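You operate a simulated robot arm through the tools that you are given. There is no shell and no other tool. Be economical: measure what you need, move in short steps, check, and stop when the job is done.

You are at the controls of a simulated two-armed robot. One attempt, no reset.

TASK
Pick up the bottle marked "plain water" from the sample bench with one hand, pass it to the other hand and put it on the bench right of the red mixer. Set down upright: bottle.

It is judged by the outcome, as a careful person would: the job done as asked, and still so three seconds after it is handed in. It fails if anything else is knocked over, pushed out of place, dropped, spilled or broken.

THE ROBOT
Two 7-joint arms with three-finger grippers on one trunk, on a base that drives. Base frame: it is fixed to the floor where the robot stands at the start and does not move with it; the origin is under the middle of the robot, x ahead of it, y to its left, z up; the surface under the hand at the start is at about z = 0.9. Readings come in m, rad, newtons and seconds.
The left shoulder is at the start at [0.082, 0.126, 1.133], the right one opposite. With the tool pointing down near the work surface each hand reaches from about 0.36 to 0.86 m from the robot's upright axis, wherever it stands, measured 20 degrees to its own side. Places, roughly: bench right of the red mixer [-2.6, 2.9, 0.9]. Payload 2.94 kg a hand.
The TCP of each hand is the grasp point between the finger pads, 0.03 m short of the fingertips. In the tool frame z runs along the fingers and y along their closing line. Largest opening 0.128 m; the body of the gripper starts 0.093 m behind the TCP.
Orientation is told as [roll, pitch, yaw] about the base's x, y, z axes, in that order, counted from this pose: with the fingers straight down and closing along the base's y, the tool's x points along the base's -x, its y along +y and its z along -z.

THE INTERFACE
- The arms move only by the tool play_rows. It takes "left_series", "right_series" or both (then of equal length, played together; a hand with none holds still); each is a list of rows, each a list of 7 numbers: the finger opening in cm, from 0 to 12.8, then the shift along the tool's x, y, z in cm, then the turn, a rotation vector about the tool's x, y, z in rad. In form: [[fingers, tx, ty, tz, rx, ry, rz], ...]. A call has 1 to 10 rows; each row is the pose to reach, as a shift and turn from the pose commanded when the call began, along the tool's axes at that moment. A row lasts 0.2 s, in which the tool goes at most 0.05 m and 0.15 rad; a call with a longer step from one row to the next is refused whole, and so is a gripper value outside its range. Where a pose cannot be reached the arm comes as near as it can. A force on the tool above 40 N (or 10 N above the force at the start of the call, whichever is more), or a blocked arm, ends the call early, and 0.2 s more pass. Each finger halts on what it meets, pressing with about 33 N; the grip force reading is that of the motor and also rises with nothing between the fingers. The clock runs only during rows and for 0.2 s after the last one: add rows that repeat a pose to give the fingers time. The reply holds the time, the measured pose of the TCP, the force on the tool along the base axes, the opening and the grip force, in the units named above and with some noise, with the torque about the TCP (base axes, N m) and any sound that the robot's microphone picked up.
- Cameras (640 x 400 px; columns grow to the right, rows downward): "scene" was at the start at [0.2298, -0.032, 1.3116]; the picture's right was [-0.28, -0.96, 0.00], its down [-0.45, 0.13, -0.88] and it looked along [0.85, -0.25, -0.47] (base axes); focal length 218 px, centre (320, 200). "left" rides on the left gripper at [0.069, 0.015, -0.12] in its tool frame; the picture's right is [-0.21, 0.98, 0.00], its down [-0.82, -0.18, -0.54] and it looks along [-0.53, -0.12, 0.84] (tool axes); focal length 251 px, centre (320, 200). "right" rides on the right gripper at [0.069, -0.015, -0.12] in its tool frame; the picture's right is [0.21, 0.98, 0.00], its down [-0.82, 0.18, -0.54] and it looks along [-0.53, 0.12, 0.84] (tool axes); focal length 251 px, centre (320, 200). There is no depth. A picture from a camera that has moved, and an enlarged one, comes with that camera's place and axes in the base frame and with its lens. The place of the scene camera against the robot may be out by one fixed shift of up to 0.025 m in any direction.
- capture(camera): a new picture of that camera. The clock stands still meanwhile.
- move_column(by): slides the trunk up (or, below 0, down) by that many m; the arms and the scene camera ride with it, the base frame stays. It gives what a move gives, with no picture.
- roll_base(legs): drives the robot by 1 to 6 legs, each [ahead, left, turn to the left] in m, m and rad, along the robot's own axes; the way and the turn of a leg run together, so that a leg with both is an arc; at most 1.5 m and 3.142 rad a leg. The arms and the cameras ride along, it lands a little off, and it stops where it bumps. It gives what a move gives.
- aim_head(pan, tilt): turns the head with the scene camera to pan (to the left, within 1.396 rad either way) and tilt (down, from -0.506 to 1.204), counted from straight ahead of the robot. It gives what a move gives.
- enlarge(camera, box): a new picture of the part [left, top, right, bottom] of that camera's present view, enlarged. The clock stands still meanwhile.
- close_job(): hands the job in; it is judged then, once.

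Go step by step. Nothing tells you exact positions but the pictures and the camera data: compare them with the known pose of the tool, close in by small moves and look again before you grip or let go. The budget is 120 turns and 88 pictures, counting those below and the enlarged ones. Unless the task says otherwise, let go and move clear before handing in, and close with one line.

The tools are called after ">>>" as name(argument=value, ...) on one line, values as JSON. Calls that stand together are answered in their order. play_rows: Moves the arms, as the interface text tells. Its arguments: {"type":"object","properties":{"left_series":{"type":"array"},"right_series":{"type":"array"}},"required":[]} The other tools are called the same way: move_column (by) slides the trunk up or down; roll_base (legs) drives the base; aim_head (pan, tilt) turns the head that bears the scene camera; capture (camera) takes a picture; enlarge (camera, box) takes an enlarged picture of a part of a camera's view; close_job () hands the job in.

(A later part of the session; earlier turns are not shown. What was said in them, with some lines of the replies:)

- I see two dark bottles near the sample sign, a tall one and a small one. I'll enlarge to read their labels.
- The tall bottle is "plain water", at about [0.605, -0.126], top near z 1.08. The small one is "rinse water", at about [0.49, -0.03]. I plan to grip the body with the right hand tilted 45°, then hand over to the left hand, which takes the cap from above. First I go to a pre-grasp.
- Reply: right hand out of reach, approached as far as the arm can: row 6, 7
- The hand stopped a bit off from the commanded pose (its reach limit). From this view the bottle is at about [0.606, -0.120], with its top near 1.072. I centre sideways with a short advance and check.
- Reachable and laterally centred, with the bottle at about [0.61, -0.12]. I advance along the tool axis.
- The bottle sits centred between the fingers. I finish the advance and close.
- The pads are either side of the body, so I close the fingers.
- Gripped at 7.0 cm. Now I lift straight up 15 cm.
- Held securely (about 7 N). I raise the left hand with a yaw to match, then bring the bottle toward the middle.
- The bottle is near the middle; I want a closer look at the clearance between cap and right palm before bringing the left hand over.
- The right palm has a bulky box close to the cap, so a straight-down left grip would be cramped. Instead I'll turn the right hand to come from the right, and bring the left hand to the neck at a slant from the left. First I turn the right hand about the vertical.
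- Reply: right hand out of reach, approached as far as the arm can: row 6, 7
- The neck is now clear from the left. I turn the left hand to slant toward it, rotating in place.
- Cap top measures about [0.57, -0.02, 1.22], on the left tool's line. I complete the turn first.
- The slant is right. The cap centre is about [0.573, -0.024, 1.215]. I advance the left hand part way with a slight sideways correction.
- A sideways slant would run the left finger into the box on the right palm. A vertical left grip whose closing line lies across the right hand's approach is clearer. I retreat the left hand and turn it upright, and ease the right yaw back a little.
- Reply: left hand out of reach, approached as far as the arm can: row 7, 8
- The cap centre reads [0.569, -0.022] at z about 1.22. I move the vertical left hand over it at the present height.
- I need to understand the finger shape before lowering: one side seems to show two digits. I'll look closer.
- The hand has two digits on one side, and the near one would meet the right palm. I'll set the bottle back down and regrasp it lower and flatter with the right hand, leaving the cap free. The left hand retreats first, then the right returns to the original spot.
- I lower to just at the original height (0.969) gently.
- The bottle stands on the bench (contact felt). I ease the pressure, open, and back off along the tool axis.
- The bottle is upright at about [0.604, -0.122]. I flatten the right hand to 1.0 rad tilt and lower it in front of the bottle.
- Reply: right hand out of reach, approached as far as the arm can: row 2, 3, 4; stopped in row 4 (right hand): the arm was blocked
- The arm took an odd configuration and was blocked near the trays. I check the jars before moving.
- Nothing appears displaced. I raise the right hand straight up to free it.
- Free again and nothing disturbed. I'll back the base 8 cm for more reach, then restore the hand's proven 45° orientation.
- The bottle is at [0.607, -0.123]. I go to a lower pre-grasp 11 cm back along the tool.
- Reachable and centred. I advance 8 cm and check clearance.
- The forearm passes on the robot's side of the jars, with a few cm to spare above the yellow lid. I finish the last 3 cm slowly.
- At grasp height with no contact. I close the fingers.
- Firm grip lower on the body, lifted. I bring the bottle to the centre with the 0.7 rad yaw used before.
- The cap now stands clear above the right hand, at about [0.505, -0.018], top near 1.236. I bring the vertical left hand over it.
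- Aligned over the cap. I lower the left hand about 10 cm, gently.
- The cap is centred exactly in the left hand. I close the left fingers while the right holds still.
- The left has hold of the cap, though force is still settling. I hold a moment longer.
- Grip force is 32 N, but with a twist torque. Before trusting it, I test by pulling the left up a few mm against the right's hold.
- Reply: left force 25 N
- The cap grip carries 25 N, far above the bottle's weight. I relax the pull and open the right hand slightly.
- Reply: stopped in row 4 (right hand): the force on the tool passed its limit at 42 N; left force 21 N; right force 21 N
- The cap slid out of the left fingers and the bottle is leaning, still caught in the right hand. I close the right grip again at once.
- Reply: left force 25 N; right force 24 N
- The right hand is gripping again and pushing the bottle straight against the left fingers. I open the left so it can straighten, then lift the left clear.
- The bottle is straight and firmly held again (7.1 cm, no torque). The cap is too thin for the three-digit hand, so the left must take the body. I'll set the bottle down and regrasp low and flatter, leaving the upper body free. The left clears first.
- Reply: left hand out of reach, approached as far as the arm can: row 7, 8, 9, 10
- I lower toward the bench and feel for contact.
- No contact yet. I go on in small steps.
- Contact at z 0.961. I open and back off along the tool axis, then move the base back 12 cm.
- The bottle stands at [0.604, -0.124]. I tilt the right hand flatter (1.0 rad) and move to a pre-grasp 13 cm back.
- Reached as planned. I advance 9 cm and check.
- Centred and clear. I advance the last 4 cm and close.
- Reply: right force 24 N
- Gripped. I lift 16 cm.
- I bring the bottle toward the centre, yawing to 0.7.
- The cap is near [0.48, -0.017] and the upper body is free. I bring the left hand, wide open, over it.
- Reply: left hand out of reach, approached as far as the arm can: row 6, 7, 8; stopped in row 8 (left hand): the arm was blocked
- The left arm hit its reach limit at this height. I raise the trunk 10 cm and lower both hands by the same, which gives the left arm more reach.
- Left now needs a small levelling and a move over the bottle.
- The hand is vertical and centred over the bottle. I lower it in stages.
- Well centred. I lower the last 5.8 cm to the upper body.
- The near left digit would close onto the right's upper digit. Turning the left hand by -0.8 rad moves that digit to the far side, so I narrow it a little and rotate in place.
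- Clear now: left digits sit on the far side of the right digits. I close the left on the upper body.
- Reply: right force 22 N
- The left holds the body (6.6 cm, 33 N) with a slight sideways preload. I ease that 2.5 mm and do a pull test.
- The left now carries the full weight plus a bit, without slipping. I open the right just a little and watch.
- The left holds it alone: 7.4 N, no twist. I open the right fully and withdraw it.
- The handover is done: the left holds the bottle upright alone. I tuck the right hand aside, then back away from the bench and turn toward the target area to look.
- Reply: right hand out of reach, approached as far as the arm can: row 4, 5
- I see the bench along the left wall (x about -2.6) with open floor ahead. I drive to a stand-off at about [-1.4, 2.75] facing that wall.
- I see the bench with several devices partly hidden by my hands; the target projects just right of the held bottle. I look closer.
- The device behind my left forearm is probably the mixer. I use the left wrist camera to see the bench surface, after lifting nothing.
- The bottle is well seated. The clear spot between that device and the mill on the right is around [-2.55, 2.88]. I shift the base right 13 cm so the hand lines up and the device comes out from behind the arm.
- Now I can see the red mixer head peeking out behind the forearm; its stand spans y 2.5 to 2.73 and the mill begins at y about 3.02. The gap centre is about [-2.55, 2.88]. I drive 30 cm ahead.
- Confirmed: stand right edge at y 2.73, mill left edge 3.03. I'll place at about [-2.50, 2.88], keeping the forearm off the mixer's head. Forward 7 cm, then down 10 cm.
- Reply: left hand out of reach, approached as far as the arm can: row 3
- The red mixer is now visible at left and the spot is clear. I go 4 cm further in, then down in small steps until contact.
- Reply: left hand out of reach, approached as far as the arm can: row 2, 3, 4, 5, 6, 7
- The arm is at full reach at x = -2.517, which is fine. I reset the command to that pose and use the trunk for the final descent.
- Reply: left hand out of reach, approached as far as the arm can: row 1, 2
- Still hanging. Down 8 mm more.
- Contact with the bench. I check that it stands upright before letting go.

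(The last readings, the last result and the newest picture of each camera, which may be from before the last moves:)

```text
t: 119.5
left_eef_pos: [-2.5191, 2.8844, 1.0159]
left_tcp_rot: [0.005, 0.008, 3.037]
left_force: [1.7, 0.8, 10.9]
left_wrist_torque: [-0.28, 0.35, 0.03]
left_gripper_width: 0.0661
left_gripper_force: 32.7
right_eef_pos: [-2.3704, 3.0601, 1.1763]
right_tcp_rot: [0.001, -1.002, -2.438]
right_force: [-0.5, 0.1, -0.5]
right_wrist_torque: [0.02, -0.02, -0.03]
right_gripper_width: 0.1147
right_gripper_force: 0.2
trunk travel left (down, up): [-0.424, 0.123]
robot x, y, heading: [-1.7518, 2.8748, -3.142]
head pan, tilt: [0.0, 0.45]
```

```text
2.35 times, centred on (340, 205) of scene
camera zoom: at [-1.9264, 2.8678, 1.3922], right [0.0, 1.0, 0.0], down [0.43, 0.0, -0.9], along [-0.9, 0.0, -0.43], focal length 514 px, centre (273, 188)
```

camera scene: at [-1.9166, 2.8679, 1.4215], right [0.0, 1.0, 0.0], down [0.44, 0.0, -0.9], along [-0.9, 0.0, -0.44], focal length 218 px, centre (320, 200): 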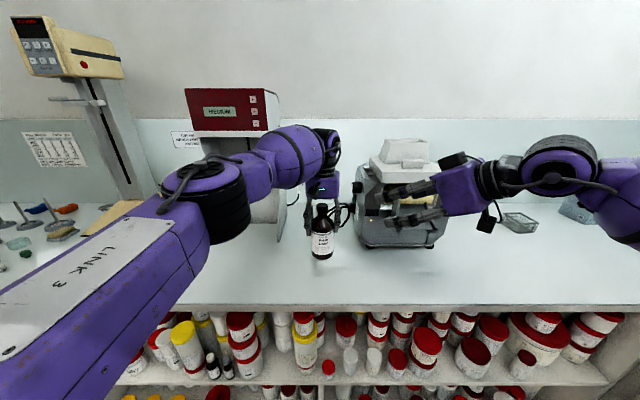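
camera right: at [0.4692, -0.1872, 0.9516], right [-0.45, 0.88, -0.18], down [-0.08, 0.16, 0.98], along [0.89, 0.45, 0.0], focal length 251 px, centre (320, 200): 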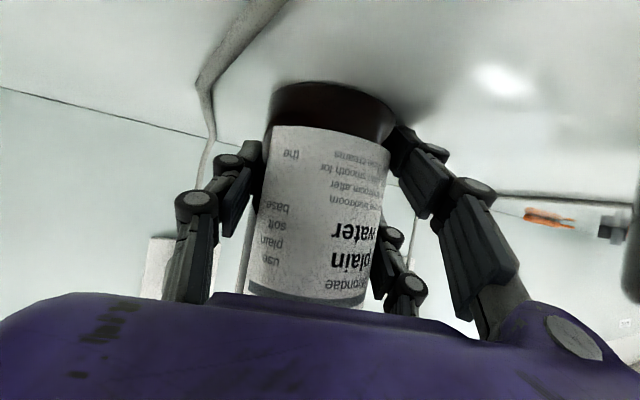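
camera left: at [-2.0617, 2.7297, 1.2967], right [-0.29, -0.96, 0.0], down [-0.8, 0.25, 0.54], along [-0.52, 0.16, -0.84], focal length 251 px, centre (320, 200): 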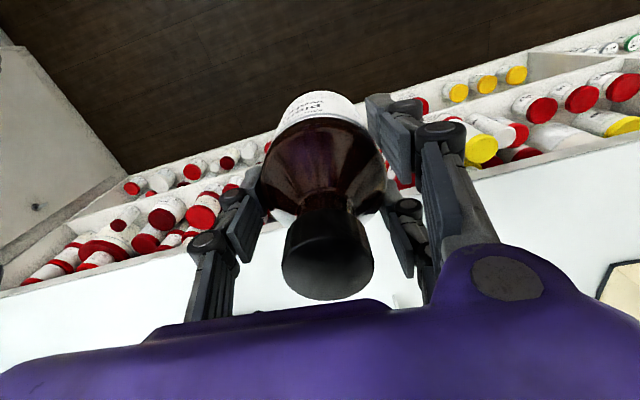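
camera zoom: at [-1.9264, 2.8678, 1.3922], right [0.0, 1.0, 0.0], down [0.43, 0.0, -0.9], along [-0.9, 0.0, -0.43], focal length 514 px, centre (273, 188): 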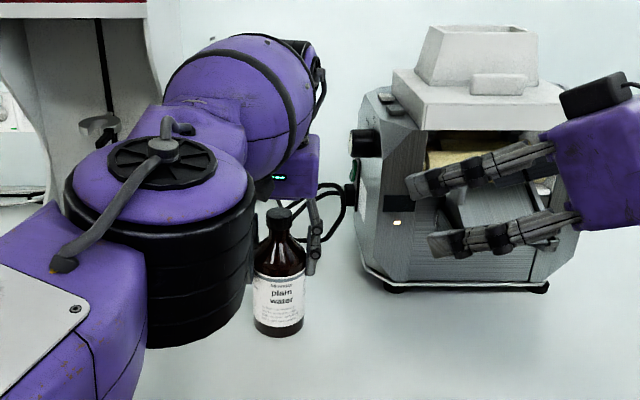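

It stands upright. I open the left hand, then raise the trunk straight up to clear the bottle.

>>> play_rows(left_series=[[6.6, 0, 0, 0, 0, 0, 0], [7.5, 0, 0, 0, 0, 0, 0], [9, 0, 0, 0, 0, 0, 0], [10.5, 0, 0, 0, 0, 0, 0], [10.5, 0, 0, 0, 0, 0, 0]])

>>> move_column(by=0.12)

>>> capture(camera="scene")

```text
t: 120.7
left_eef_pos: [-2.5198, 2.884, 1.0141]
left_tcp_rot: [0.002, 0.012, 3.037]
left_force: [-0.2, 0.2, 0.4]
left_wrist_torque: [0.01, 0.03, -0.02]
left_gripper_width: 0.1049
left_gripper_force: 0.0
right_eef_pos: [-2.3713, 3.0606, 1.1748]
right_tcp_rot: [0.002, -1.0, -2.441]
right_force: [-0.7, -0.6, 0.8]
right_wrist_torque: [-0.01, -0.03, -0.02]
right_gripper_width: 0.1151
right_gripper_force: 0.0
trunk travel left (down, up): [-0.424, 0.123]
robot x, y, heading: [-1.7491, 2.8735, -3.14]
head pan, tilt: [0.0, 0.45]
```

```text
t: 122.2
left_eef_pos: [-2.4849, 2.8824, 1.3681]
left_tcp_rot: [0.034, -0.303, 3.034]
left_force: [-0.6, 0.0, -0.1]
left_wrist_torque: [0.0, -0.04, 0.0]
left_gripper_width: 0.1051
left_gripper_force: 0.0
right_eef_pos: [-2.3394, 3.0593, 1.3853]
right_tcp_rot: [-0.224, -1.109, -2.25]
right_force: [0.5, 0.7, -0.7]
right_wrist_torque: [-0.03, 0.04, 0.03]
right_gripper_width: 0.1149
right_gripper_force: 0.1
trunk travel left (down, up): [-0.544, 0.003]
robot x, y, heading: [-1.7481, 2.8731, -3.138]
head pan, tilt: [0.0, 0.45]
```

```text
2 pictures are left
camera scene: at [-1.8322, 2.8679, 1.5271], right [0.0, 1.0, 0.0], down [0.44, 0.0, -0.9], along [-0.9, 0.0, -0.44], focal length 218 px, centre (320, 200)
```

scene: 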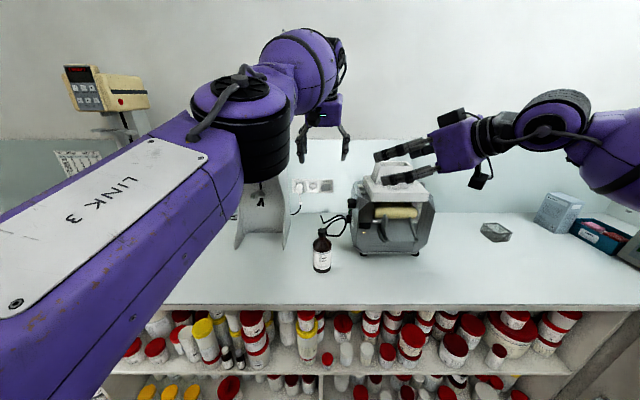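

The bottle stands upright right of the red mixer and the hand is clear. I back the base away straight and take a last look.

>>> roll_base(legs=[[-0.4, 0, 0]])

>>> capture(camera="scene")

```text
t: 124.7
left_eef_pos: [-2.0847, 2.8826, 1.3714]
left_tcp_rot: [0.036, -0.306, 3.035]
left_force: [0.3, 0.7, -0.4]
left_wrist_torque: [-0.02, -0.01, -0.01]
left_gripper_width: 0.1051
left_gripper_force: 0.1
right_eef_pos: [-1.9401, 3.0592, 1.3871]
right_tcp_rot: [-0.227, -1.11, -2.246]
right_force: [0.3, -0.5, -0.5]
right_wrist_torque: [0.0, -0.01, -0.02]
right_gripper_width: 0.1149
right_gripper_force: 0.1
trunk travel left (down, up): [-0.544, 0.003]
robot x, y, heading: [-1.3493, 2.875, -3.134]
head pan, tilt: [0.0, 0.45]
```

```text
1 pictures are left
camera scene: at [-1.4312, 2.8689, 1.5273], right [0.0, 1.0, 0.0], down [0.44, 0.0, -0.9], along [-0.9, 0.0, -0.44], focal length 218 px, centre (320, 200)
```

scene: 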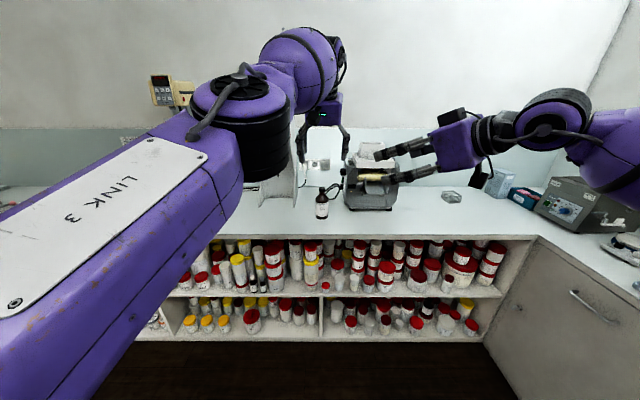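

The bottle stands upright on the bench to the right of the red mixer, and both hands are clear. I hand the job in.

>>> close_job()

```text
The job is handed in.
```

The "plain water" bottle was picked up with the right hand, passed to the left in mid-air after one failed handover attempt, and set down upright right of the red mixer, at about [-2.52, 2.88]. I saw nothing knocked over or moved, though the right arm was once briefly blocked near the jars on the sample bench.
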